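You operate a simulated robot arm through the tools that you are given. There is no shell and no other tool. Be economical: measure what you need, move in short steps, check, and stop when the job is done.

You are at the controls of a simulated robot arm. One attempt, no reset.

## Task
Put the lot tag from the upper shelf of the stores rack on the bottom shelf of the stores rack. Open the dryer door, put the white cloth on the lower shelf of the dryer at d29, then shut the door. Take the rinse bottle and leave it on the top of the fitting bench. Take the shim stack on the upper shelf of the stores rack and put it away on the shelf of the stack bench. Put the wide tag on the shelf of the check bench. Put three of the cups from the top of the check bench on the shelf of the check bench. Take the grey cloth and leave it on top of the green cover. Put the brown carton marked "Sleeve" from the upper shelf of the stores rack on the top of the small bench and the brown carton labelled "Liner" on the bottom shelf of the stores rack. Lift the wide bin open. Do these in any order. Set down upright: rinse bottle, brown carton.

It is judged by the outcome, as a careful person would: the job done as asked, and still so three seconds after it is handed in. It fails if anything else is knocked over, pushed out of place, dropped, spilled or broken. A push-on lid holds only when it is set on centred and level and pressed home; a screw cap is set on level and turned clockwise until tight. Flat cloth is picked up by pressing the open fingertips on it (5 to 10 N) and closing them slowly along it; thin cloth reads only 2 to 8 mm in the jaws.

## Robot
A 7-joint arm with a two-finger gripper on a trunk, on a base that drives. Base frame: it is fixed to the floor where the robot stands at the start and does not move with it; the origin is under the middle of the robot, x ahead of it, y to its left, z up. Readings come in mm, degrees, newtons and seconds.
With the tool pointing down near the work surface it reaches from about 240 to 720 mm from the robot's upright axis, wherever it stands. Its first joint turns from -166.0 to 166.0 degrees. Places, roughly: bottom shelf of the stores rack [600, 800, 200]; brown carton [750, 500, 1000]; cup [-2500, 1500, 750]; cup (6x6x5 cm) [-3500, 1200, 800]; dryer door [2500, -2200, 900]; green cover (25x25x4 cm) [-3400, 1400, 800]; grey cloth (15x6x3 cm) [500, 500, 600]; lot tag [500, 250, 1000]; lower shelf of the dryer at D29 (14x15 cm) [2600, -2080, 640]; shelf of the check bench [-3500, 1500, 500]; shelf of the stack bench [2800, 5000, 200]; shim stack [500, 1000, 1000]; top of the fitting bench [700, -700, 700]; top of the small bench [900, 3300, 700]; white cloth (15x6x3 cm) [600, 400, 600]; wide bin [100, 3400, 200]; wide tag [-3250, 1250, 750]. Payload 2.94 kg.
Tool frame: the origin (TCP) lies between the finger pads and is the grasp point; the fingertips stand 30 mm ahead of it; z points along the fingers, y is the line along which they close. Largest opening 138 mm; the body of the gripper starts 109 mm behind the TCP.
Orientation is that of the tool frame in the base frame, as [roll, pitch, yaw] about the fixed x, y, z axes, in that order (R = Rz(yaw) Ry(pitch) Rx(roll)). With the fingers straight down and closing along the base's y, the tool's x points along the base's -x, its y along +y and its z along -z.

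## Interface
- The arm moves only by the tool drive_tool. Its arguments are lists of equal length, an entry for each row: "claw": the opening in per cent of the stroke, from 0 (shut) to 100 (fully open); "dp": the shift along the tool's x, y, z in mm, a list of three; "angular": the turn, a rotation vector about the tool's x, y, z in degrees, a list of three. In form: {"claw": [claw, ...], "dp": [[tx, ty, tz], ...], "angular": [[wx, wy, wz], ...]}. A call has 1 to 10 rows; each row shifts and turns the commanded pose from where the row before left it, along the tool's axes as they then stand. Each row takes 0.2 s and may step no farther than 50 mm and 8.6 degrees from the row before; otherwise, or with a gripper value out of range, the whole call is refused. A pose out of reach is approached as far as the arm can. The call stops where the force on the tool passes 40 N (or 10 N more than at its start, if that is more) or the arm is blocked; 0.2 s more then pass. The fingers move at their own pace and stop on an object; they squeeze with about 28 N. The grip force told is the motor's: it shows also when the fingers shut on nothing. Time passes only in rows, and 0.2 s behind the last, so rows that do not move let the fingers close. The reply holds the time, the measured pose of the TCP, the force on the tool along the base axes, the opening and the grip force, in the units named above and with some noise, with the torque about the TCP (base axes, N m) and any sound that the robot's microphone picked up.
- Cameras (640 x 400 px; columns grow to the right, rows downward): "scene" is now at [-0.9, 158.5, 1503.8]; the picture's right is [0.31, -0.95, 0.00], its down [-0.59, -0.19, -0.78] and it looks along [0.74, 0.24, -0.63] (base axes); focal length 263 px, centre (320, 200). "wrist" rides on the gripper at [71, 19, -146] in the tool frame; the picture's right is [-0.26, 0.97, 0.00], its down [-0.85, -0.23, -0.48] and it looks along [-0.46, -0.12, 0.88] (tool axes); focal length 280 px, centre (320, 200). There is no depth. A picture from a camera that has moved, and an enlarged one, comes with that camera's place and axes in the base frame and with its lens.
- camera(camera): a new picture of that camera. No time passes.
- lift_body(by): slides the trunk up (or, below 0, down) by that many mm; the arm and the scene camera ride with it, the base frame stays. It gives what a move gives, with no picture.
- drive_base(legs): drives the robot by 1 to 6 legs, each [ahead, left, turn to the left] in mm, mm and degrees, along the robot's own axes; the way and the turn of a leg run together, so that a leg with both is an arc; at most 1500 mm and 180 degrees a leg. The arm and the cameras ride along, it lands a little off, and it stops where it bumps. It gives what a move gives.
- pan_tilt(pan, tilt): turns the head with the scene camera to pan (to the left, within 86 degrees either way) and tilt (down, from -29 to 69), counted from straight ahead of the robot. It gives what a move gives.
- close_up(camera, box): a new picture of the part [left, top, right, bottom] of that camera's present view, enlarged. No time passes.
- sign_off(): hands the job in; it is judged then, once.

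Work in short steps. Places have to be worked out from the pictures, the camera data and where the tool is seen: move nearer, look again, correct. Check each grasp and each placing, and mend what went wrong. You have 577 turns and 360 pictures in all, those below and enlarged ones among them. Open the gripper and draw the arm clear of the work before you hand the job in, unless the task says otherwise.

The tools are called after "Request:" as name(argument=value, ...) on one line, values as JSON. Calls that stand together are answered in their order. drive_tool: Moves the arm, as the interface text tells. Its arguments: {"type":"object","properties":{"claw":{"type":"array"},"dp":{"type":"array"},"angular":{"type":"array"}},"required":["claw","dp","angular"]} The other tools are called the same way: lift_body (by) slides the trunk up or down; drive_base (legs) drives the base; pan_tilt (pan, tilt) turns the head that bears the scene camera; camera (camera) takes a picture; close_up (camera, box) takes an enlarged picture of a part of a camera's view; sign_off () hands the job in.

At the start:

```text
clock: 0.0
tool_pos: [297.0, 316.3, 1337.7]
ee_rot: [-179.7, -0.2, -180.0]
ft_force: [-0.2, 0.2, 0.5]
torque: [0.03, -0.06, 0.01]
grip_width: 137.8
gripper_force: 0.1
trunk travel left (down, up): [-350.0, 104.0]
robot x, y, heading: [1.0, -3.0, 0.0]
head pan, tilt: [32.4, 39.4]
```

scene: 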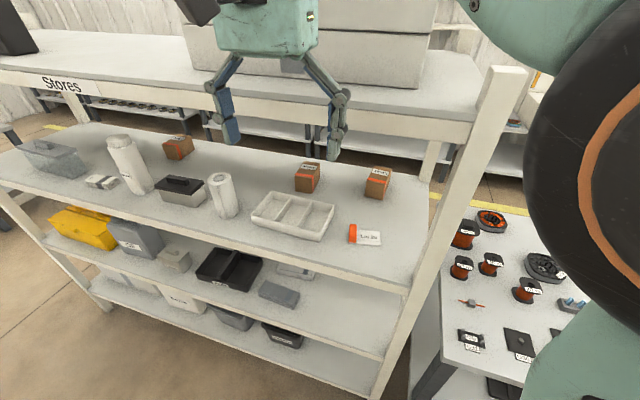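
wrist: 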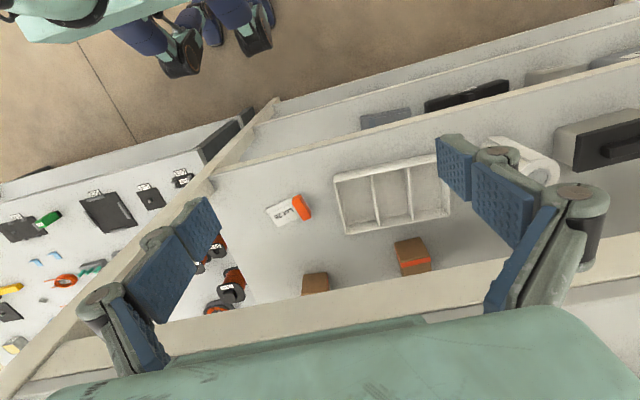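

I start with an enlarged look at the stores rack to identify the cartons, tag, shim stack and shelves.

Request:
close_up(camera="scene", box=[0, 110, 240, 260])

Request:
close_up(camera="scene", box=[200, 130, 440, 280])

Request:
close_up(camera="scene", box=[40, 200, 360, 400])

```text
2.67 times, centred on (120, 185) of scene
camera zoom: at [-0.9, 158.5, 1503.8], right [0.31, -0.95, 0.0], down [-0.59, -0.19, -0.78], along [0.74, 0.24, -0.63], focal length 702 px, centre (853, 240)
```

zoom: 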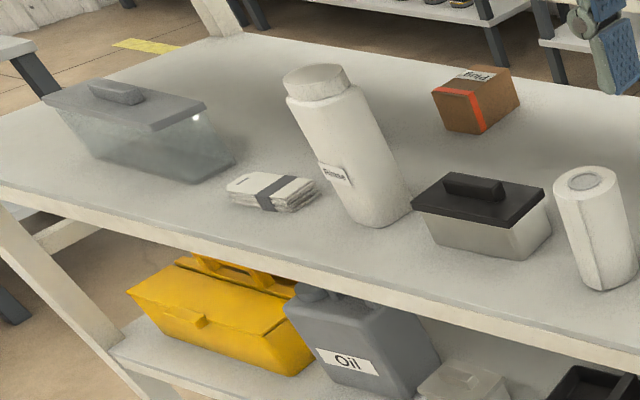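

```text
2.67 times, centred on (320, 205) of scene
camera zoom: at [-0.9, 158.5, 1503.8], right [0.31, -0.95, 0.0], down [-0.59, -0.19, -0.78], along [0.74, 0.24, -0.63], focal length 702 px, centre (320, 187)
```

zoom: 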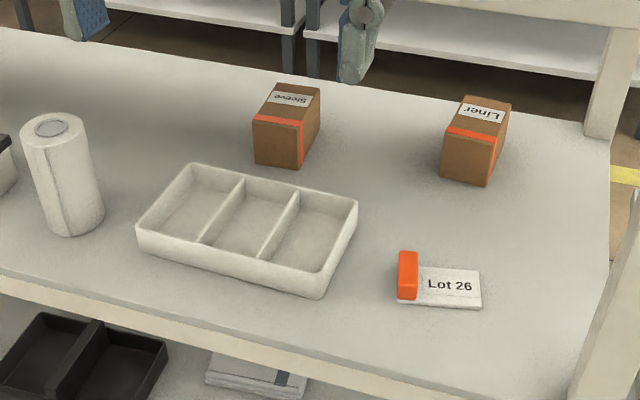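

```text
2.00 times, centred on (200, 300) of scene
camera zoom: at [-0.9, 158.5, 1503.8], right [0.31, -0.95, 0.0], down [-0.59, -0.19, -0.78], along [0.74, 0.24, -0.63], focal length 527 px, centre (560, 0)
```

zoom: 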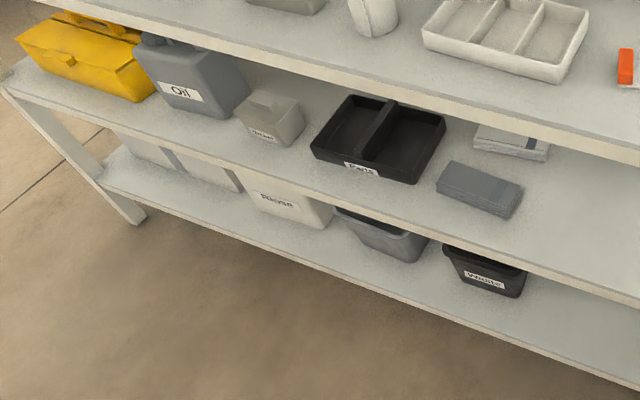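

I look around with the head to understand the rack and neighbouring furniture.

Request:
pan_tilt(pan=60, tilt=20)

Request:
camera(camera="scene")

Request:
pan_tilt(pan=-20, tilt=30)

Request:
camera(camera="scene")

Request:
pan_tilt(pan=-75, tilt=20)

Request:
camera(camera="scene")

```text
clock: 0.9
tool_pos: [297.9, 317.0, 1335.2]
ee_rot: [-179.6, -0.4, 179.9]
ft_force: [-0.5, -0.9, 0.4]
torque: [0.0, 0.03, 0.0]
grip_width: 137.8
gripper_force: 0.1
trunk travel left (down, up): [-350.0, 104.0]
robot x, y, heading: [-0.8, -3.5, 0.1]
head pan, tilt: [60.0, 20.0]
```

```text
354 pictures are left
camera scene: at [3.7, 165.3, 1527.3], right [0.36, -0.93, 0.0], down [-0.37, -0.15, -0.92], along [0.85, 0.33, -0.4], focal length 263 px, centre (320, 200)
```

scene: 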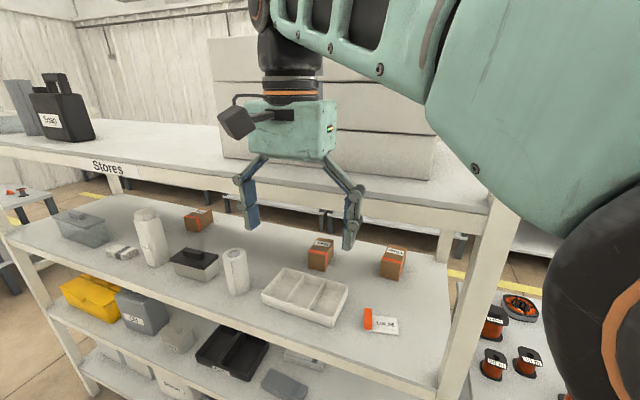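

```text
clock: 2.5
tool_pos: [297.3, 314.7, 1336.1]
ee_rot: [-179.7, 0.0, 180.0]
ft_force: [0.2, -0.1, 0.7]
torque: [0.02, -0.01, -0.04]
grip_width: 137.8
gripper_force: 0.0
trunk travel left (down, up): [-350.0, 104.0]
robot x, y, heading: [-0.0, -2.5, -0.2]
head pan, tilt: [-20.0, 30.0]
```

```text
353 pictures are left
camera scene: at [2.5, 100.9, 1517.2], right [-0.34, -0.94, 0.0], down [-0.47, 0.17, -0.87], along [0.81, -0.3, -0.5], focal length 263 px, centre (320, 200)
```

scene: 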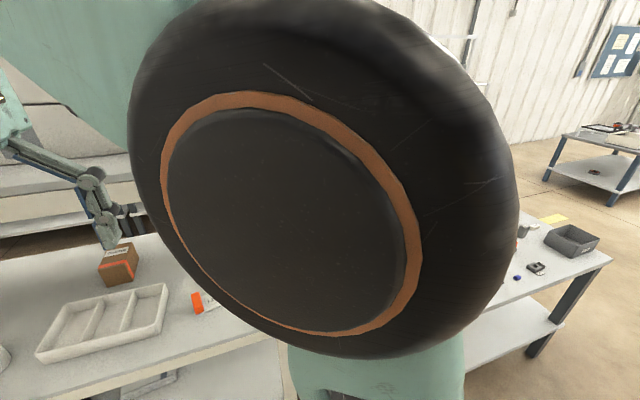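

```text
clock: 3.7
tool_pos: [298.8, 314.9, 1337.6]
ee_rot: [-179.7, -0.2, 179.9]
ft_force: [-1.4, 0.4, -0.3]
torque: [-0.04, 0.04, 0.02]
grip_width: 137.9
gripper_force: 0.1
trunk travel left (down, up): [-350.0, 104.0]
robot x, y, heading: [0.8, -0.7, 0.1]
head pan, tilt: [-75.0, 20.0]
```

```text
352 pictures are left
camera scene: at [-47.8, 45.7, 1531.5], right [-0.93, -0.37, 0.0], down [-0.13, 0.33, -0.93], along [0.35, -0.87, -0.36], focal length 263 px, centre (320, 200)
```

scene: 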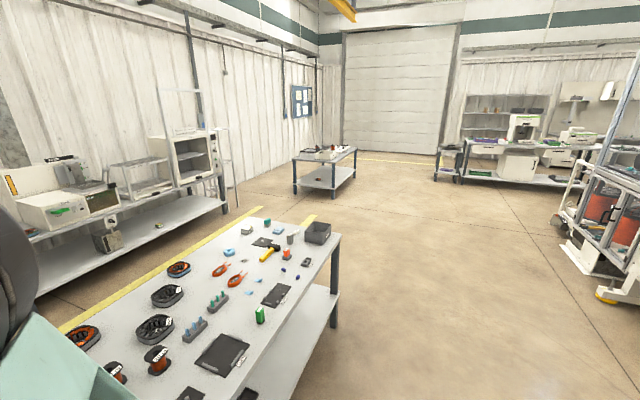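

The head pan readings and camera yaw differ; I recheck left view after settling, and zoom the wrist view to see the top board's edge.

Request:
pan_tilt(pan=75, tilt=15)

Request:
close_up(camera="wrist", box=[160, 100, 640, 400])

```text
clock: 6.0
tool_pos: [298.1, 317.0, 1335.6]
ee_rot: [-179.4, -0.4, 179.9]
ft_force: [0.3, -0.5, -0.2]
torque: [-0.01, 0.05, 0.03]
grip_width: 138.0
gripper_force: 0.0
trunk travel left (down, up): [-350.0, 104.0]
robot x, y, heading: [-4.0, -0.5, 0.2]
head pan, tilt: [75.0, 15.0]
```

```text
1.33 times, centred on (400, 250) of wrist
camera zoom: at [227.9, 337.3, 1480.0], right [0.26, 0.97, -0.01], down [0.85, -0.22, 0.47], along [0.45, -0.13, -0.88], focal length 374 px, centre (213, 133)
```

zoom: 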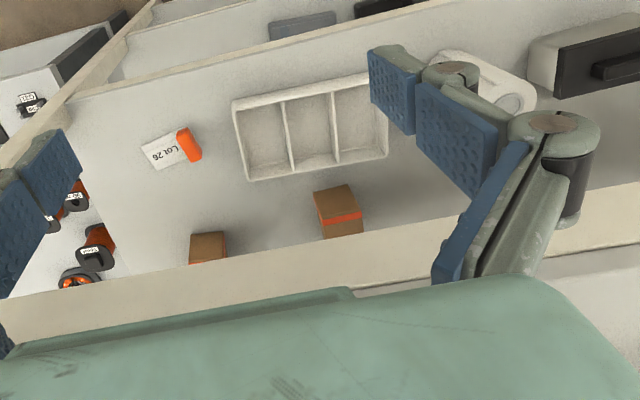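

Request:
camera(camera="scene")

```text
350 pictures are left
camera scene: at [4.9, 164.7, 1538.8], right [0.35, -0.94, 0.0], down [-0.27, -0.1, -0.96], along [0.9, 0.34, -0.29], focal length 263 px, centre (320, 200)
```

scene: 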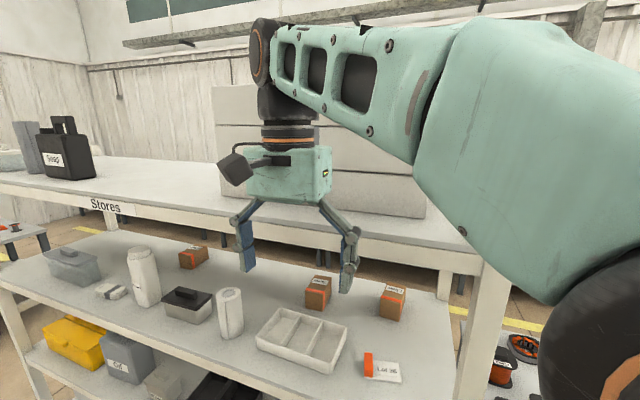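

The top board sits at z≈1350–1400 over the rack (front x≈390–400), so I must reach in with a tilted tool. I back off a little and flip the wrist half a turn so the camera will be on top when tilting forward.

Request:
drive_tool(claw=[100, 100, 100, 100, 100, 100, 100, 100, 100, 100], dp=[[30, 0, 20], [20, 0, 20], [0, 0, 0], [0, 0, 0], [0, 0, 0], [0, 0, 0], [0, 0, 0], [0, 0, 0], [0, 0, 0], [0, 0, 0]], angular=[[0, 0, 0], [0, 0, 8], [0, 0, 8.5], [0, 0, 8.5], [0, 0, 8.5], [0, 0, 8.5], [0, 0, 8.5], [0, 0, 8.5], [0, 0, 8.5], [0, 0, 8.5]])

```text
clock: 8.2
tool_pos: [247.5, 315.9, 1295.4]
ee_rot: [-179.5, 0.3, 103.8]
ft_force: [0.3, 0.0, 0.1]
torque: [-0.01, -0.01, 0.0]
grip_width: 137.8
gripper_force: 0.1
trunk travel left (down, up): [-350.0, 104.0]
robot x, y, heading: [-0.1, -1.4, -0.0]
head pan, tilt: [75.0, 15.0]
```

Yaw went smoothly to 104°; I continue towards 0.

Request:
drive_tool(claw=[100, 100, 100, 100, 100, 100, 100, 100, 100, 100], dp=[[0, 0, 0], [0, 0, 0], [0, 0, 0], [0, 0, 0], [0, 0, 0], [0, 0, 0], [0, 0, 0], [0, 0, 0], [0, 0, 0], [0, 0, 0]], angular=[[0, 0, 8.5], [0, 0, 8.5], [0, 0, 8.5], [0, 0, 8.5], [0, 0, 8.5], [0, 0, 8.5], [0, 0, 8.5], [0, 0, 8.5], [0, 0, 8.5], [0, 0, 8.5]])

Request:
camera(camera="scene")

```text
clock: 9.9
tool_pos: [245.7, 302.6, 1314.9]
ee_rot: [-166.2, -1.1, 54.7]
ft_force: [0.1, 0.2, -0.1]
torque: [-0.02, 0.01, -0.02]
grip_width: 138.0
gripper_force: 0.0
out of reach, approached as far as the arm can: row 6, 7
trunk travel left (down, up): [-350.0, 104.0]
robot x, y, heading: [-3.2, -0.9, -0.1]
head pan, tilt: [75.0, 15.0]
stopped in row 8: the arm was blocked; the commanded pose is now the measured one
```

```text
349 pictures are left
camera scene: at [10.8, 129.5, 1542.2], right [-0.02, -1.0, 0.0], down [-0.25, 0.01, -0.97], along [0.97, -0.02, -0.25], focal length 263 px, centre (320, 200)
```

scene: 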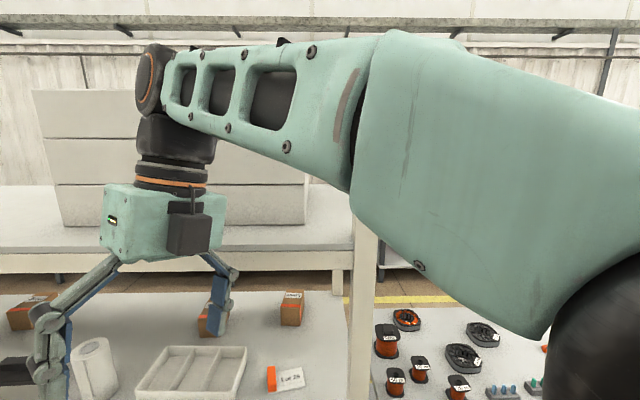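

Joint 7 hit its limit at yaw 55. I reverse and go the other way round to yaw 0, first levelling the roll.

Request:
drive_tool(claw=[100, 100, 100, 100, 100, 100, 100, 100, 100, 100], dp=[[0, 0, 0], [0, 0, 0], [0, 0, 0], [0, 0, 0], [0, 0, 0], [0, 0, 0], [0, 0, 0], [0, 0, 0], [0, 0, 0], [0, 0, 0]], angular=[[0, 0, -8.5], [0, 0, -8.5], [0, 0, -8.5], [0, 0, -8.5], [0, 0, -8.5], [0, 0, -8.5], [0, 0, -8.5], [0, 0, -8.5], [0, 0, -8.5], [0, 0, -8.5]])

Request:
pan_tilt(pan=-10, tilt=35)

```text
clock: 12.1
tool_pos: [245.9, 306.4, 1311.5]
ee_rot: [-179.5, -13.6, 139.9]
ft_force: [-0.4, -0.3, 0.2]
torque: [0.01, 0.01, 0.04]
grip_width: 138.1
gripper_force: 0.2
trunk travel left (down, up): [-350.0, 104.0]
robot x, y, heading: [-2.2, 2.3, -0.0]
head pan, tilt: [75.0, 15.0]
```

```text
clock: 13.7
tool_pos: [245.1, 304.9, 1313.9]
ee_rot: [-179.7, -13.5, 139.7]
ft_force: [-0.2, -1.2, -0.4]
torque: [0.01, 0.02, -0.01]
grip_width: 137.9
gripper_force: 0.2
trunk travel left (down, up): [-350.0, 104.0]
robot x, y, heading: [1.4, -5.4, 0.1]
head pan, tilt: [-10.0, 35.0]
```

Level the pitch, then continue rotating the yaw through 180 to about -0.

Request:
drive_tool(claw=[100, 100, 100, 100, 100, 100, 100, 100, 100, 100], dp=[[0, 0, 0], [0, 0, 0], [0, 0, 0], [0, 0, 0], [0, 0, 0], [0, 0, 0], [0, 0, 0], [0, 0, 0], [0, 0, 0], [0, 0, 0]], angular=[[0, -6.8, 0], [0, -6.8, 0], [0, 0, -8.5], [0, 0, -8.5], [0, 0, -8.5], [0, 0, -8.5], [0, 0, -8.5], [0, 0, -8.5], [0, 0, -8.5], [0, 0, -8.5]])

Request:
drive_tool(claw=[100, 100, 100, 100, 100, 100, 100, 100, 100, 100], dp=[[0, 0, 0], [0, 0, 0], [0, 0, 0], [0, 0, 0], [0, 0, 0], [0, 0, 0], [0, 0, 0], [0, 0, 0], [0, 0, 0], [0, 0, 0]], angular=[[0, 0, -8.5], [0, 0, -8.5], [0, 0, -8.5], [0, 0, -8.5], [0, 0, -8.5], [0, 0, -8.5], [0, 0, -8.5], [0, 0, -8.5], [0, 0, -8.5], [0, 0, -8.5]])

```text
clock: 15.9
tool_pos: [245.4, 305.1, 1312.3]
ee_rot: [-179.9, -0.3, -151.8]
ft_force: [0.4, 0.6, -0.6]
torque: [0.01, 0.04, 0.03]
grip_width: 137.9
gripper_force: 0.1
trunk travel left (down, up): [-350.0, 104.0]
robot x, y, heading: [-2.2, 1.3, 0.3]
head pan, tilt: [-10.0, 35.0]
```

```text
clock: 18.1
tool_pos: [245.7, 305.6, 1313.3]
ee_rot: [179.6, -0.1, -66.9]
ft_force: [-0.1, 0.3, 0.0]
torque: [0.02, 0.0, -0.01]
grip_width: 137.8
gripper_force: 0.1
trunk travel left (down, up): [-350.0, 104.0]
robot x, y, heading: [3.5, -1.7, -0.2]
head pan, tilt: [-10.0, 35.0]
```

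Continue the last 67° to yaw 0 and look.

Request:
drive_tool(claw=[100, 100, 100, 100, 100, 100, 100, 100], dp=[[0, 0, 0], [0, 0, 0], [0, 0, 0], [0, 0, 0], [0, 0, 0], [0, 0, 0], [0, 0, 0], [0, 0, 0]], angular=[[0, 0, -8.5], [0, 0, -8.5], [0, 0, -8.5], [0, 0, -8.5], [0, 0, -8.5], [0, 0, -8.5], [0, 0, -8.5], [0, 0, -7.4]])

Request:
camera(camera="scene")

Request:
camera(camera="wrist")

```text
clock: 19.9
tool_pos: [246.2, 305.3, 1314.1]
ee_rot: [179.8, 0.2, 0.0]
ft_force: [0.0, -0.3, 0.1]
torque: [-0.03, 0.0, 0.01]
grip_width: 138.0
gripper_force: 0.1
trunk travel left (down, up): [-350.0, 104.0]
robot x, y, heading: [0.9, 0.2, -0.1]
head pan, tilt: [-10.0, 35.0]
```

```text
348 pictures are left
camera scene: at [4.2, 116.5, 1509.4], right [-0.17, -0.98, 0.0], down [-0.56, 0.1, -0.82], along [0.81, -0.14, -0.57], focal length 263 px, centre (320, 200)
```

scene: 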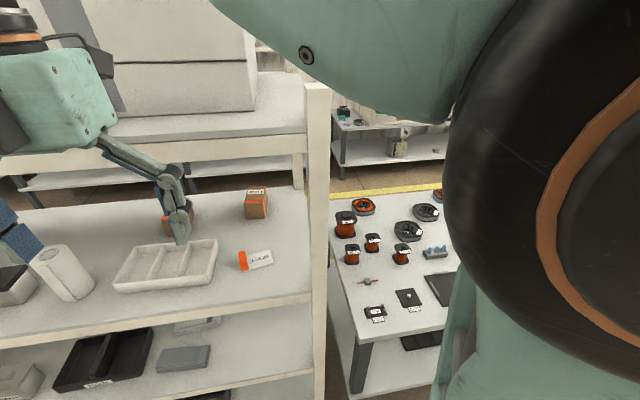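

```text
347 pictures are left
camera wrist: at [316.8, 286.6, 1458.5], right [-0.26, -0.96, 0.01], down [-0.85, 0.23, 0.48], along [-0.46, 0.12, -0.88], focal length 280 px, centre (320, 200)
```

wrist: 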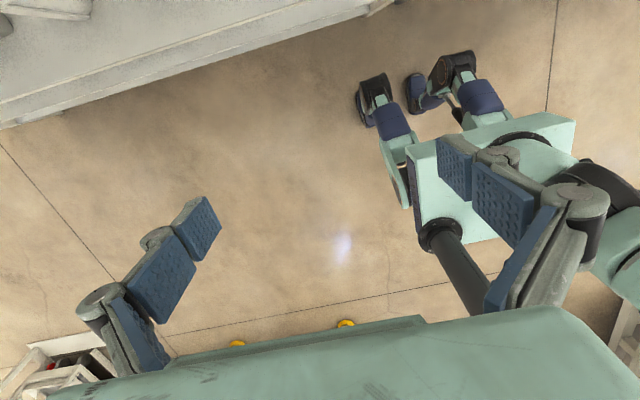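

Yaw 0 reached. Now tilt 50° forward while descending to z≈1150 in front of the rack, then look.

Request:
drive_tool(claw=[100, 100, 100, 100, 100, 100, 100, 100], dp=[[0, 0, 30], [0, 0, 30], [0, 0, 20], [0, 0, 20], [0, 0, 20], [0, 0, 10], [-20, 0, 10], [-20, 0, 10]], angular=[[0, 8.5, 0], [0, 8.5, 0], [0, 8.5, 0], [0, 8.5, 0], [0, 8.5, 0], [0, 7.5, 0], [0, 0, 0], [0, 0, 0]])

Request:
camera(camera="wrist")

Request:
camera(camera="scene")

```text
clock: 21.3
tool_pos: [322.6, 264.8, 1197.2]
ee_rot: [-177.9, -45.9, -10.2]
ft_force: [-0.1, 0.8, 0.1]
torque: [0.02, -0.01, -0.04]
grip_width: 137.4
gripper_force: 0.1
trunk travel left (down, up): [-350.0, 104.0]
robot x, y, heading: [1.2, 0.3, 0.1]
head pan, tilt: [-10.0, 35.0]
stopped in row 6: the arm was blocked; the commanded pose is now the measured one
```

```text
346 pictures are left
camera wrist: at [264.2, 249.9, 1349.5], right [-0.32, -0.92, -0.21], down [-0.89, 0.37, -0.27], along [0.33, 0.1, -0.94], focal length 280 px, centre (320, 200)
```

wrist: 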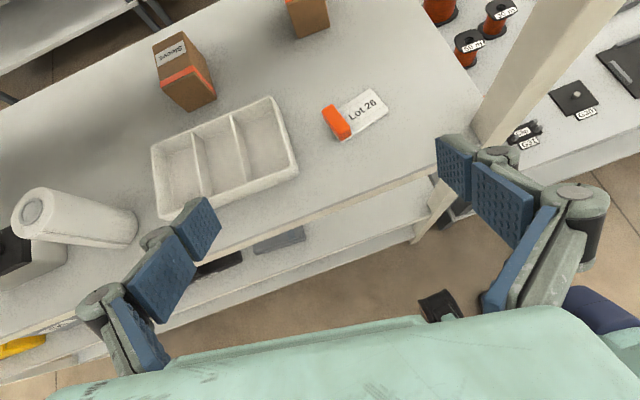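

```text
345 pictures are left
camera scene: at [-19.8, 71.3, 1506.7], right [-0.69, -0.72, 0.0], down [-0.43, 0.42, -0.8], along [0.58, -0.56, -0.6], focal length 263 px, centre (320, 200)
```

scene: 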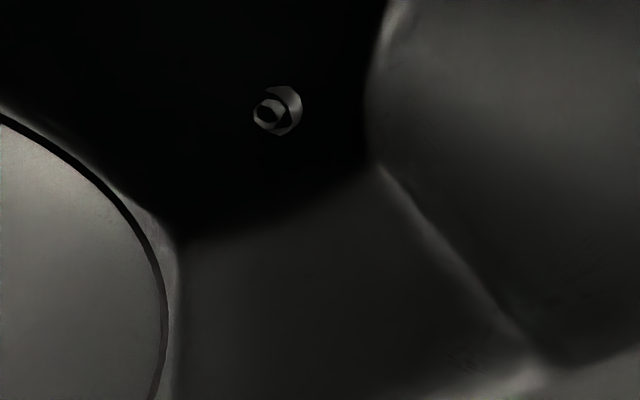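

The wrist view is good, but the arm folded against the head. I back the base away 280 mm so the arm can work extended, then extend the tool forward.

Request:
drive_base(legs=[[-280, 0, 0]])

Request:
drive_tool(claw=[100, 100, 100, 100, 100, 100, 100, 100], dp=[[30, 0, 30], [30, 0, 30], [30, 0, 30], [30, 0, 30], [30, 0, 30], [30, 0, 30], [0, 0, 0], [0, 0, 0]], angular=[[0, 0, 0], [0, 0, 0], [0, 0, 0], [0, 0, 0], [0, 0, 0], [0, 0, 0], [0, 0, 0], [0, 0, 0]])

Request:
camera(camera="scene")

```text
clock: 23.2
tool_pos: [37.8, 264.6, 1196.6]
ee_rot: [-178.1, -45.8, -9.8]
ft_force: [-0.3, 0.2, 0.4]
torque: [0.03, -0.02, 0.02]
grip_width: 137.9
gripper_force: 0.1
trunk travel left (down, up): [-350.0, 104.0]
robot x, y, heading: [-282.4, -1.0, 0.2]
head pan, tilt: [-10.0, 35.0]
```

```text
clock: 25.0
tool_pos: [290.1, 229.8, 1201.6]
ee_rot: [-178.2, -45.9, -9.8]
ft_force: [0.1, -0.4, 0.8]
torque: [0.01, 0.01, 0.0]
grip_width: 138.2
gripper_force: 0.1
trunk travel left (down, up): [-350.0, 104.0]
robot x, y, heading: [-282.8, -2.9, 0.1]
head pan, tilt: [-10.0, 35.0]
```

```text
344 pictures are left
camera scene: at [-279.2, 116.4, 1509.4], right [-0.17, -0.98, 0.0], down [-0.56, 0.1, -0.82], along [0.81, -0.14, -0.57], focal length 263 px, centre (320, 200)
```

scene: 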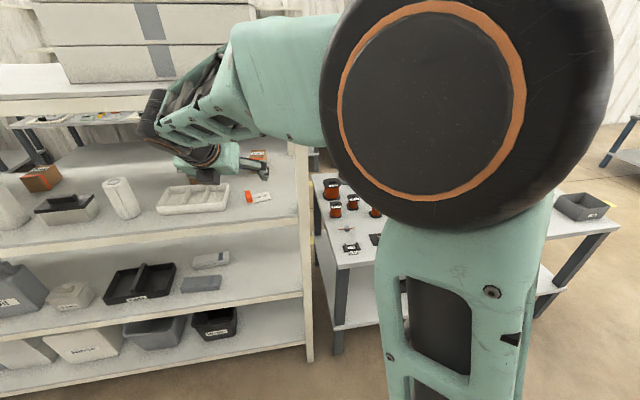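

The arm is now well placed. The lot tag's tab is near (489,229,1000) with the card running in -y. I turn the yaw to about +7 and approach to get a closer wrist view.

Request:
drive_tool(claw=[100, 100, 100, 100, 100, 100], dp=[[0, 0, 0], [0, 0, 0], [0, 0, 40], [0, 0, 40], [0, 0, 40], [0, 0, 0]], angular=[[5.9, 0, -5.7], [5.9, 0, -5.7], [0, 0, 0], [0, 0, 0], [0, 0, 0], [0, 0, 0]])

Request:
camera(camera="wrist")

Request:
close_up(camera="scene", box=[0, 120, 320, 360])

```text
clock: 26.4
tool_pos: [376.9, 238.4, 1118.3]
ee_rot: [-178.1, -46.2, 6.6]
ft_force: [0.6, 0.1, -1.0]
torque: [0.03, 0.04, 0.02]
grip_width: 137.9
gripper_force: 0.1
trunk travel left (down, up): [-350.0, 104.0]
robot x, y, heading: [-286.5, -0.5, 0.0]
head pan, tilt: [-10.0, 35.0]
```

```text
343 pictures are left
camera wrist: at [323.4, 208.9, 1269.2], right [-0.05, -0.98, -0.21], down [-0.95, 0.11, -0.28], along [0.29, 0.19, -0.94], focal length 280 px, centre (320, 200)
```

wrist: 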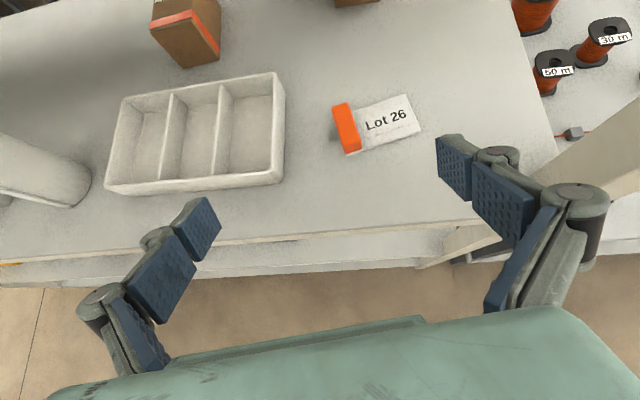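

```text
1.67 times, centred on (160, 240) of scene
camera zoom: at [-279.1, 116.4, 1509.4], right [-0.17, -0.98, 0.0], down [-0.56, 0.1, -0.82], along [0.81, -0.14, -0.57], focal length 439 px, centre (587, 133)
```

zoom: 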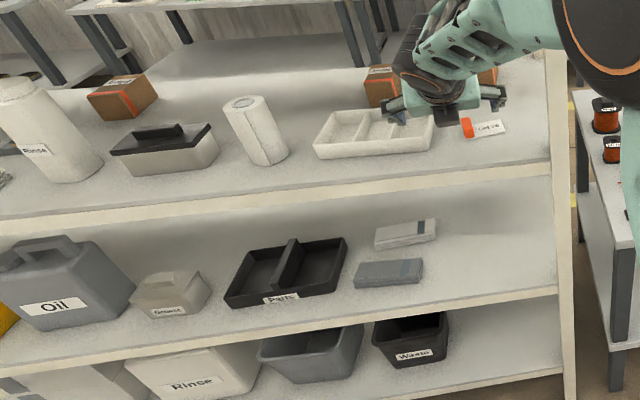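

The tab lies at about (484,230,~1000), long axis yaw ≈10°. I narrow the jaws to avoid the tray and move down onto it.

Request:
drive_tool(claw=[45, 45, 45, 45, 45], dp=[[0, 0, 0], [0, 6.6, 36], [0, 6.6, 36], [0, 6.6, 34], [0, 6.6, 26]], angular=[[0.5, 0, -2.4], [0, 0, 0], [0, 0, 0], [0, 0, 0], [0, 0, 0]])

Request:
camera(camera="wrist")

```text
clock: 27.6
tool_pos: [472.2, 229.0, 1033.7]
ee_rot: [179.8, -46.7, 10.1]
ft_force: [0.0, -0.2, 12.0]
torque: [-0.38, -0.2, -0.06]
grip_width: 64.3
gripper_force: 1.1
trunk travel left (down, up): [-350.0, 104.0]
robot x, y, heading: [-282.6, 2.1, -0.2]
head pan, tilt: [-10.0, 35.0]
```

```text
341 pictures are left
camera wrist: at [419.9, 200.8, 1183.5], right [-0.01, -0.98, -0.19], down [-0.95, 0.06, -0.29], along [0.3, 0.18, -0.94], focal length 280 px, centre (320, 200)
```

wrist: 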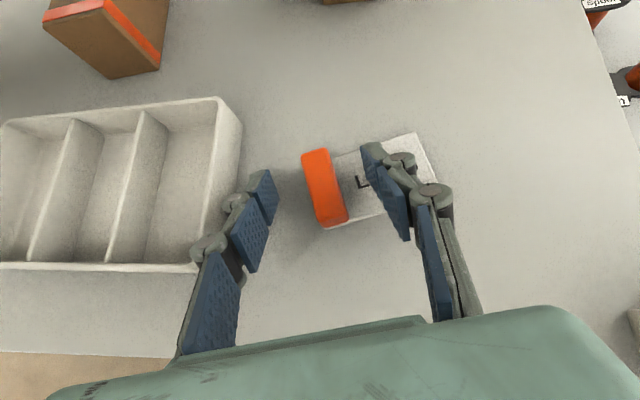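

The -y finger already touches the card edge, with tips straddling the tab. I close on the tab.

Request:
drive_tool(claw=[45, 10, 0, 0, 0], dp=[[1, 0, -2], [0, 0, 0], [0, 0, 0], [0, 0, 0], [0, 0, 0]], angular=[[0, 0, 0], [0, 0, 0], [0, 0, 0], [0, 0, 0], [0, 0, 0]])

Request:
camera(camera="wrist")

```text
clock: 28.8
tool_pos: [472.1, 234.5, 1034.0]
ee_rot: [-179.9, -46.7, 10.1]
ft_force: [3.4, 7.9, 22.4]
torque: [-0.14, -0.2, 0.21]
grip_width: 17.8
gripper_force: 28.2
trunk travel left (down, up): [-350.0, 104.0]
robot x, y, heading: [-286.9, -0.3, -0.1]
head pan, tilt: [-10.0, 35.0]
```

```text
340 pictures are left
camera wrist: at [418.0, 204.7, 1184.6], right [-0.01, -0.98, -0.19], down [-0.95, 0.06, -0.29], along [0.3, 0.18, -0.94], focal length 280 px, centre (320, 200)
```

wrist: 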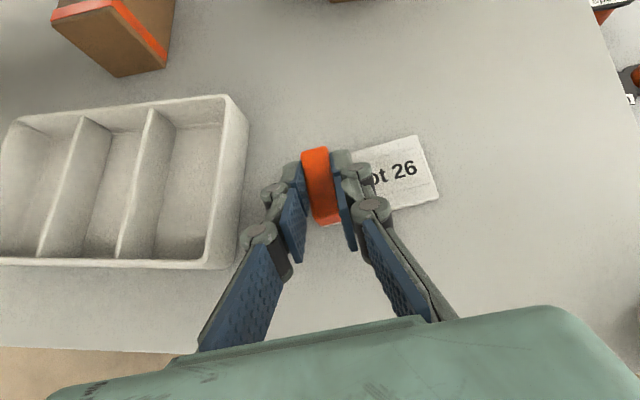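

Gripped at 17.8 mm. Lift a bit, then retreat out of the rack.

Request:
drive_tool(claw=[0, 0, 0, 0, 0, 0, 0], dp=[[15, 0, -15], [20, 0, -20], [0, 0, -45], [0, 0, -45], [0, 0, -45], [-20, 0, -40], [-20, 0, -40]], angular=[[0, 0, 0], [0, 0, 0], [0, 0, 0], [0, 0, 0], [0, 0, 0], [0, 0, 0], [0, 0, 0]])

Request:
camera(camera="wrist")

```text
clock: 30.4
tool_pos: [289.5, 200.6, 1198.3]
ee_rot: [179.6, -46.2, 10.1]
ft_force: [0.2, 0.0, 0.2]
torque: [0.01, 0.0, -0.02]
grip_width: 17.9
gripper_force: 27.2
trunk travel left (down, up): [-350.0, 104.0]
robot x, y, heading: [-284.4, -1.2, 0.1]
head pan, tilt: [-10.0, 35.0]
```

```text
339 pictures are left
camera wrist: at [238.1, 171.6, 1349.6], right [-0.01, -0.98, -0.19], down [-0.96, 0.07, -0.28], along [0.29, 0.17, -0.94], focal length 280 px, centre (320, 200)
```

wrist: 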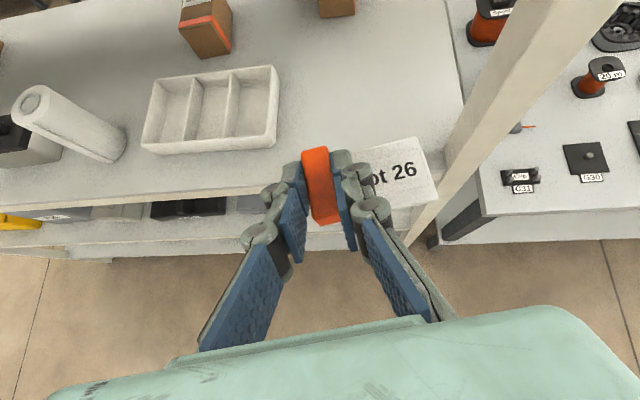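

Held securely. Lower the trunk fully, then lower the arm in front of the rack towards the bottom shelf.

Request:
lift_body(by=-340)

Request:
drive_tool(claw=[0, 0, 0, 0, 0, 0, 0, 0], dp=[[-33, 0, 32], [-33, 0, 32], [-33, 0, 32], [-33, 0, 32], [-33, 0, 32], [-33, 0, 32], [-33, 0, 32], [-33, 0, 32]], angular=[[0, 0, 0], [0, 0, 0], [0, 0, 0], [0, 0, 0], [0, 0, 0], [0, 0, 0], [0, 0, 0], [0, 0, 0]])

Request:
camera(camera="wrist")

Request:
camera(camera="scene")

```text
clock: 33.8
tool_pos: [291.6, 199.1, 857.1]
ee_rot: [179.9, -46.3, 10.0]
ft_force: [0.3, 0.3, -0.3]
torque: [0.0, -0.03, 0.03]
grip_width: 17.9
gripper_force: 28.0
trunk travel left (down, up): [-10.0, 444.0]
robot x, y, heading: [-280.5, -1.0, 0.1]
head pan, tilt: [-10.0, 35.0]
```

```text
clock: 35.6
tool_pos: [293.4, 199.5, 491.4]
ee_rot: [179.8, -46.4, 10.0]
ft_force: [0.1, 0.3, -0.7]
torque: [0.03, 0.01, -0.02]
grip_width: 17.9
gripper_force: 27.8
trunk travel left (down, up): [-10.0, 444.0]
robot x, y, heading: [-285.5, 1.1, 0.1]
head pan, tilt: [-10.0, 35.0]
```

```text
338 pictures are left
camera wrist: at [240.2, 170.0, 642.4], right [-0.01, -0.98, -0.19], down [-0.96, 0.06, -0.29], along [0.29, 0.18, -0.94], focal length 280 px, centre (320, 200)
```

wrist: 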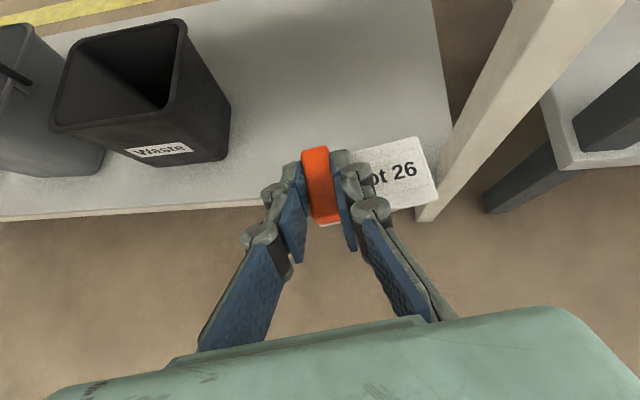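

```text
337 pictures are left
camera scene: at [-279.4, 116.4, 1169.5], right [-0.17, -0.98, 0.0], down [-0.56, 0.1, -0.82], along [0.81, -0.14, -0.57], focal length 263 px, centre (320, 200)
```

scene: 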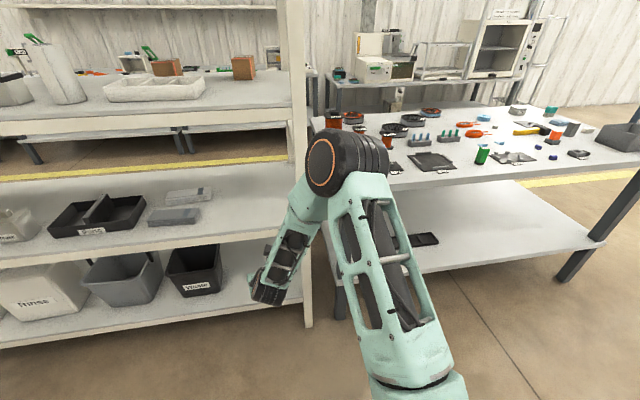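

The bottom shelf (z≈205, front x≈380) has free space between y≈60 and 400. I move diagonally in over it in steps, watching the elbow.

Request:
drive_tool(claw=[0, 0, 0, 0, 0], dp=[[0, 10, 40], [0, 10, 40], [0, 10, 40], [0, 10, 40], [0, 0, 20]], angular=[[0, 0, 0], [0, 0, 0], [0, 0, 0], [0, 0, 0], [0, 0, 0]])

Request:
camera(camera="scene")

Request:
camera(camera="wrist")

```text
clock: 36.8
tool_pos: [430.8, 181.1, 366.0]
ee_rot: [179.8, -46.2, 10.1]
ft_force: [-1.4, 0.7, -0.3]
torque: [0.03, 0.02, -0.02]
grip_width: 17.8
gripper_force: 27.7
trunk travel left (down, up): [-10.0, 444.0]
robot x, y, heading: [-282.6, 1.4, 0.3]
head pan, tilt: [-10.0, 35.0]
```

```text
336 pictures are left
camera scene: at [-279.2, 116.4, 1169.5], right [-0.17, -0.98, 0.0], down [-0.56, 0.1, -0.82], along [0.81, -0.14, -0.57], focal length 263 px, centre (320, 200)
```

scene: 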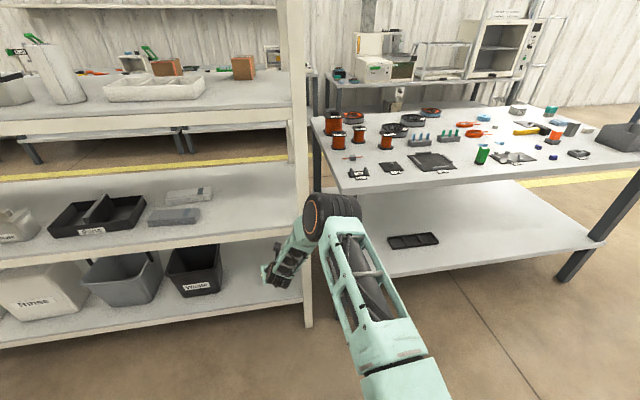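

```text
335 pictures are left
camera wrist: at [378.1, 153.0, 517.1], right [-0.01, -0.98, -0.19], down [-0.96, 0.07, -0.28], along [0.29, 0.18, -0.94], focal length 280 px, centre (320, 200)
```

wrist: 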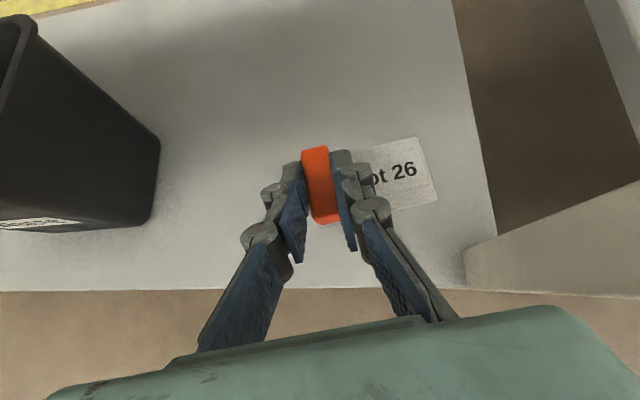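

Clear of obstacles. Move a bit deeper then straight down, slow near contact.

Request:
drive_tool(claw=[0, 0, 0, 0, 0, 0, 0, 0], dp=[[0, 0, 40], [-25, 0, 24], [-25, 0, 24], [-8, 0, 8], [-5, 0, 5], [-4, 0, 4], [-4, 0, 4], [0, 0, 0]], angular=[[0, 0, 0], [0, 0, 0], [0, 0, 0], [0, 0, 0], [0, 0, 0], [0, 0, 0], [0, 0, 0], [0, 0, 0]])

```text
clock: 37.8
tool_pos: [469.2, 186.9, 273.4]
ee_rot: [179.6, -47.6, 10.0]
ft_force: [-0.6, 1.1, 15.6]
torque: [-0.18, 0.2, -0.01]
grip_width: 17.9
gripper_force: 28.3
trunk travel left (down, up): [-10.0, 444.0]
robot x, y, heading: [-284.7, 1.5, 0.2]
head pan, tilt: [-10.0, 35.0]
stopped in row 5: the force on the tool passed its limit at 45 N (the readings are from after the stop); the commanded pose is now the measured one
```

Contact at z≈273. I look before releasing.

Request:
camera(camera="wrist")

Request:
camera(camera="scene")

```text
334 pictures are left
camera wrist: at [412.8, 158.7, 423.0], right [-0.01, -0.98, -0.19], down [-0.95, 0.07, -0.31], along [0.32, 0.18, -0.93], focal length 280 px, centre (320, 200)
```

wrist: 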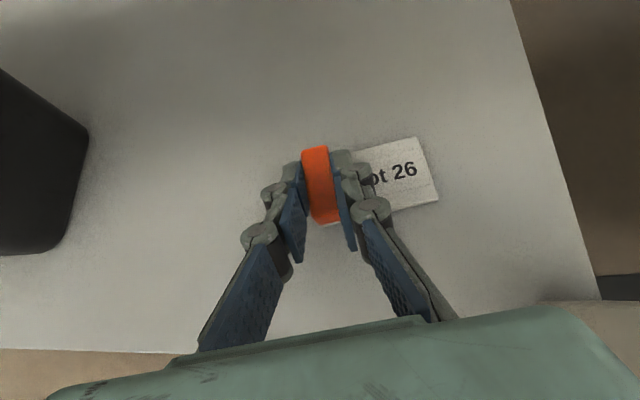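

```text
333 pictures are left
camera scene: at [-280.9, 116.0, 1169.6], right [-0.17, -0.98, 0.0], down [-0.56, 0.1, -0.82], along [0.81, -0.14, -0.57], focal length 263 px, centre (320, 200)
```

scene: 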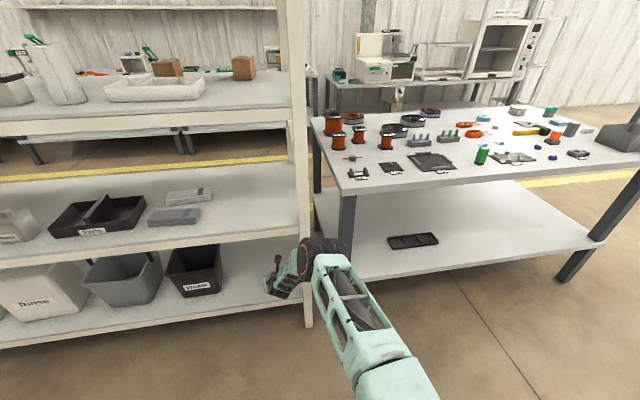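

Tag rests on the shelf. Open modestly and retreat upward/back.

Request:
drive_tool(claw=[0, 20, 30, 30, 30, 30, 30, 30], dp=[[1, 0, -1], [0, 0, 0], [0, 0, 0], [15, 0, -15], [15, 0, -25], [0, 0, -40], [0, 0, -40], [0, 0, -40]], angular=[[0, 0, 0], [0, 0, 0], [0, 0, 0], [0, 0, 0], [0, 0, 0], [0, 0, 0], [0, 0, 0], [0, 0, 0]])

Request:
camera(camera="wrist")

```text
clock: 39.6
tool_pos: [367.9, 170.6, 401.2]
ee_rot: [179.7, -47.2, 10.0]
ft_force: [0.2, 0.1, 0.1]
torque: [0.01, -0.05, 0.01]
grip_width: 41.3
gripper_force: 0.1
trunk travel left (down, up): [-10.0, 444.0]
robot x, y, heading: [-284.6, 1.3, -0.2]
head pan, tilt: [-10.0, 35.0]
```

```text
332 pictures are left
camera wrist: at [312.7, 141.9, 551.9], right [-0.01, -0.98, -0.19], down [-0.95, 0.07, -0.3], along [0.31, 0.18, -0.94], focal length 280 px, centre (320, 200)
```

wrist: 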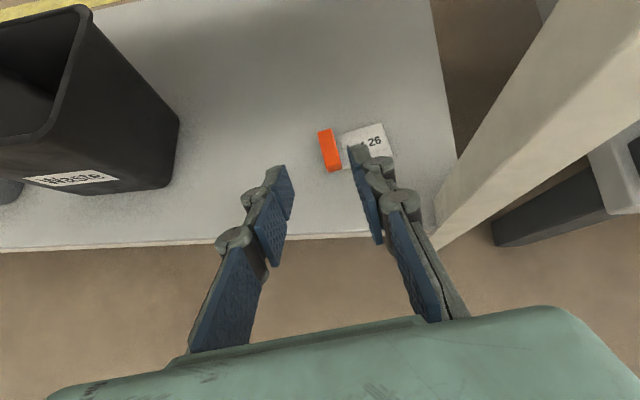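

Lot tag is down on the bottom shelf. Next the Liner carton: back out, raise the trunk and arm to upper-shelf height.

Request:
drive_tool(claw=[30, 30, 30], dp=[[-27, 0, -29], [-27, 0, -29], [-20, 0, -20]], angular=[[0, 0, 0], [0, 0, 0], [0, 0, 0]])

Request:
lift_body(by=300)

Request:
drive_tool(claw=[60, 60, 60, 60, 60, 60, 60, 60, 60, 60], dp=[[33, 0, -31], [33, 0, -31], [33, 0, -31], [33, 0, -31], [33, 0, -31], [33, 0, -31], [33, 0, -31], [33, 0, -31], [0, 0, 0], [0, 0, 0]], angular=[[0, 0, 0], [0, 0, 0], [0, 0, 0], [0, 0, 0], [0, 0, 0], [0, 0, 0], [-5.9, 0, 5.7], [-5.9, 0, 5.7], [-2, 7, 2], [0, 8, 0]])

Request:
camera(camera="wrist")

```text
clock: 40.4
tool_pos: [263.3, 152.4, 400.0]
ee_rot: [179.7, -47.4, 10.1]
ft_force: [0.7, 0.1, 0.4]
torque: [-0.04, 0.05, -0.03]
grip_width: 41.3
gripper_force: 0.0
trunk travel left (down, up): [-10.0, 444.0]
robot x, y, heading: [-283.4, 1.6, 0.2]
head pan, tilt: [-10.0, 35.0]
```

```text
clock: 43.4
tool_pos: [262.4, 151.5, 699.8]
ee_rot: [179.7, -47.2, 10.0]
ft_force: [-0.2, 0.0, -0.1]
torque: [0.04, 0.04, -0.02]
grip_width: 41.3
gripper_force: 0.0
trunk travel left (down, up): [-310.0, 144.0]
robot x, y, heading: [-284.9, 0.9, 0.1]
head pan, tilt: [-10.0, 35.0]
```

```text
clock: 45.6
tool_pos: [260.1, 153.5, 1062.1]
ee_rot: [-179.0, -62.3, -10.1]
ft_force: [-0.3, -0.2, -0.4]
torque: [0.02, 0.0, 0.0]
grip_width: 82.6
gripper_force: 0.0
trunk travel left (down, up): [-310.0, 144.0]
robot x, y, heading: [-280.4, 1.5, 0.1]
head pan, tilt: [-10.0, 35.0]
```

```text
331 pictures are left
camera wrist: at [162.3, 149.2, 1191.8], right [-0.28, -0.93, -0.24], down [-0.77, 0.36, -0.53], along [0.58, 0.04, -0.81], focal length 280 px, centre (320, 200)
```

wrist: 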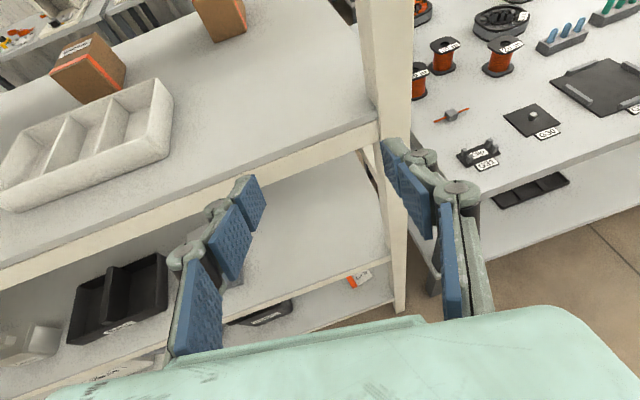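

The Liner's front face is near x≈680, y 182–241. I raise slightly, then drive the base in (230 ahead, 90 left) so the tool lines up in front of the carton.

Request:
drive_tool(claw=[60], dp=[[35, 0, -19]], angular=[[0, 0, 0]])

Request:
drive_base(legs=[[0, 90, 0], [230, 0, 0]])

Request:
camera(camera="wrist")

Request:
camera(camera="scene")

```text
clock: 46.0
tool_pos: [259.4, 151.4, 1102.3]
ee_rot: [-179.1, -62.2, -10.3]
ft_force: [-0.6, -0.6, 0.3]
torque: [-0.03, 0.01, -0.02]
grip_width: 82.9
gripper_force: 0.1
trunk travel left (down, up): [-310.0, 144.0]
robot x, y, heading: [-280.7, -1.7, 0.2]
head pan, tilt: [-10.0, 35.0]
```

```text
clock: 48.8
tool_pos: [486.1, 241.6, 1100.6]
ee_rot: [-179.1, -62.2, -10.4]
ft_force: [-0.1, 0.2, 0.6]
torque: [0.04, 0.0, 0.01]
grip_width: 82.8
gripper_force: 0.1
trunk travel left (down, up): [-310.0, 144.0]
robot x, y, heading: [-56.0, 90.5, 0.1]
head pan, tilt: [-10.0, 35.0]
```

```text
330 pictures are left
camera wrist: at [387.8, 236.5, 1231.5], right [-0.28, -0.93, -0.24], down [-0.77, 0.37, -0.53], along [0.58, 0.04, -0.82], focal length 280 px, centre (320, 200)
```

wrist: 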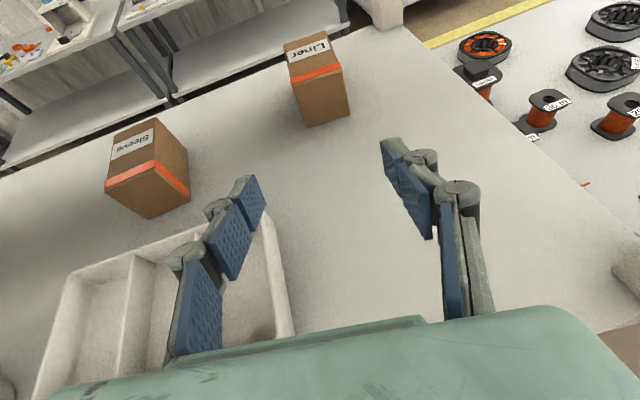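

```text
329 pictures are left
camera scene: at [-52.1, 205.4, 1469.4], right [-0.17, -0.98, 0.0], down [-0.56, 0.1, -0.82], along [0.81, -0.14, -0.57], focal length 263 px, centre (320, 200)
```

scene: 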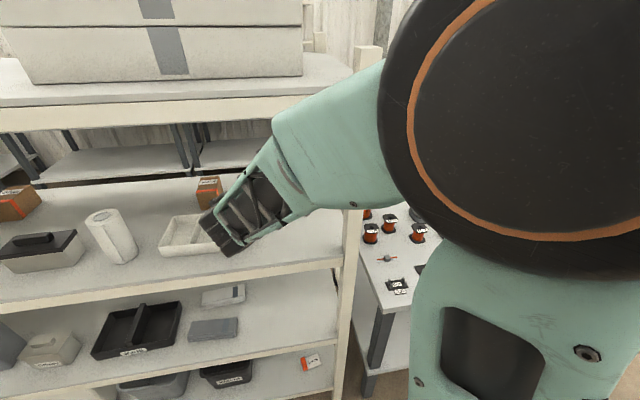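

Liner front face spans (670,232)–(657,179), yaw ≈ -13°. I align and advance to straddle it at TCP (684,200,1030).

Request:
drive_tool(claw=[60, 60, 60, 60, 60, 60], dp=[[0, 0, 0], [6.4, -1.1, 42.3], [6.4, -1.1, 42.3], [6.4, -1.1, 42.3], [6.4, -1.1, 42.3], [0, 0, 0]], angular=[[-2.65, 0, 1.4], [0, 0, 0], [0, 0, 0], [0, 0, 0], [0, 0, 0], [0, 0, 0]])

Request:
camera(camera="wrist")

```text
clock: 50.2
tool_pos: [645.0, 208.1, 1044.7]
ee_rot: [-179.1, -62.2, -13.3]
ft_force: [0.6, 0.0, 0.1]
torque: [-0.01, 0.0, 0.0]
grip_width: 82.5
gripper_force: 0.1
trunk travel left (down, up): [-310.0, 144.0]
robot x, y, heading: [-59.7, 89.3, -0.2]
head pan, tilt: [-10.0, 35.0]
```

```text
328 pictures are left
camera wrist: at [545.5, 208.8, 1174.8], right [-0.33, -0.91, -0.24], down [-0.75, 0.41, -0.53], along [0.58, 0.01, -0.82], focal length 280 px, centre (320, 200)
```

wrist: 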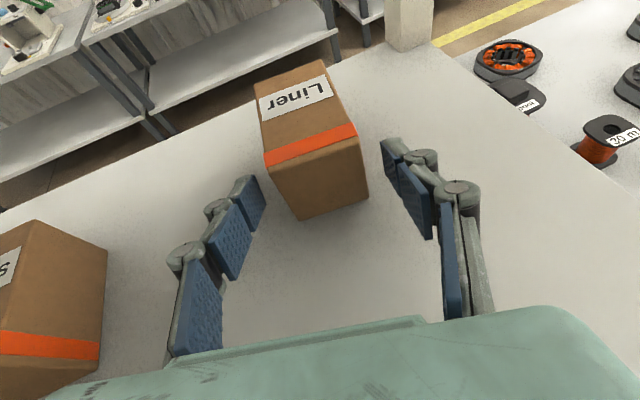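

Aligned. Advance 45 mm and close.

Request:
drive_tool(claw=[60, 60, 20, 0, 0, 0], dp=[[3, 0, 22], [3, 0, 22], [0, 0, 0], [0, 0, 0], [0, 0, 0], [0, 0, 0]], angular=[[2.5, 0, -1.3], [0, 0, 0], [0, 0, 0], [0, 0, 0], [0, 0, 0], [0, 0, 0]])

Request:
camera(camera="wrist")

```text
clock: 51.6
tool_pos: [684.6, 200.9, 1031.5]
ee_rot: [-179.0, -62.3, -10.6]
ft_force: [1.3, -1.0, -0.3]
torque: [-0.09, 0.1, 0.04]
grip_width: 55.4
gripper_force: 27.4
trunk travel left (down, up): [-310.0, 144.0]
robot x, y, heading: [-57.3, 86.4, 0.1]
head pan, tilt: [-10.0, 35.0]
```

```text
327 pictures are left
camera wrist: at [586.8, 196.6, 1160.3], right [-0.28, -0.93, -0.24], down [-0.77, 0.37, -0.53], along [0.58, 0.03, -0.82], focal length 280 px, centre (320, 200)
```

wrist: 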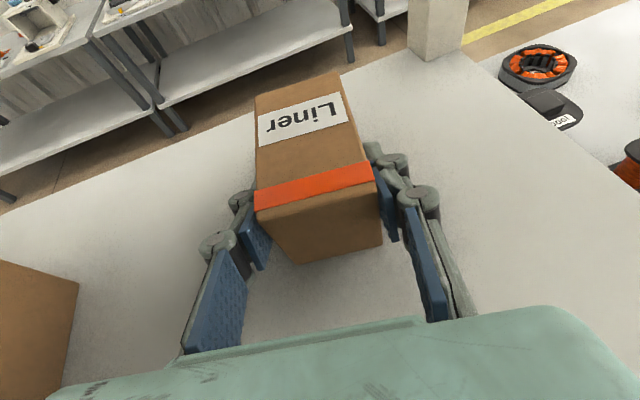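

Gripped (55 mm). Lift 50 mm, check, then retreat by arm and base.

Request:
drive_tool(claw=[0, 0, 0, 0, 0, 0, 0], dp=[[22, 0, -12], [22, 0, -12], [0, 0, 0], [-21, 0, -40], [-21, 0, -40], [-21, 0, -40], [-21, 0, -40]], angular=[[0, 0, 0], [0, 0, 0], [0, 0, 0], [0, 0, 0], [0, 0, 0], [0, 0, 0], [0, 0, 0]])

Request:
camera(camera="wrist")

```text
clock: 53.2
tool_pos: [503.3, 233.8, 1082.5]
ee_rot: [-179.1, -62.3, -10.5]
ft_force: [0.2, 0.3, -1.2]
torque: [0.02, 0.02, 0.02]
grip_width: 55.5
gripper_force: 27.8
trunk travel left (down, up): [-310.0, 144.0]
robot x, y, heading: [-56.9, 89.6, -0.2]
head pan, tilt: [-10.0, 35.0]
```

```text
326 pictures are left
camera wrist: at [405.4, 229.7, 1211.3], right [-0.28, -0.93, -0.24], down [-0.77, 0.37, -0.53], along [0.58, 0.03, -0.81], focal length 280 px, centre (320, 200)
```

wrist: 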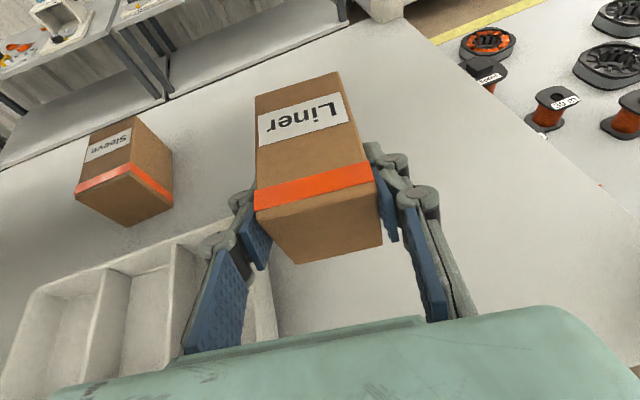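

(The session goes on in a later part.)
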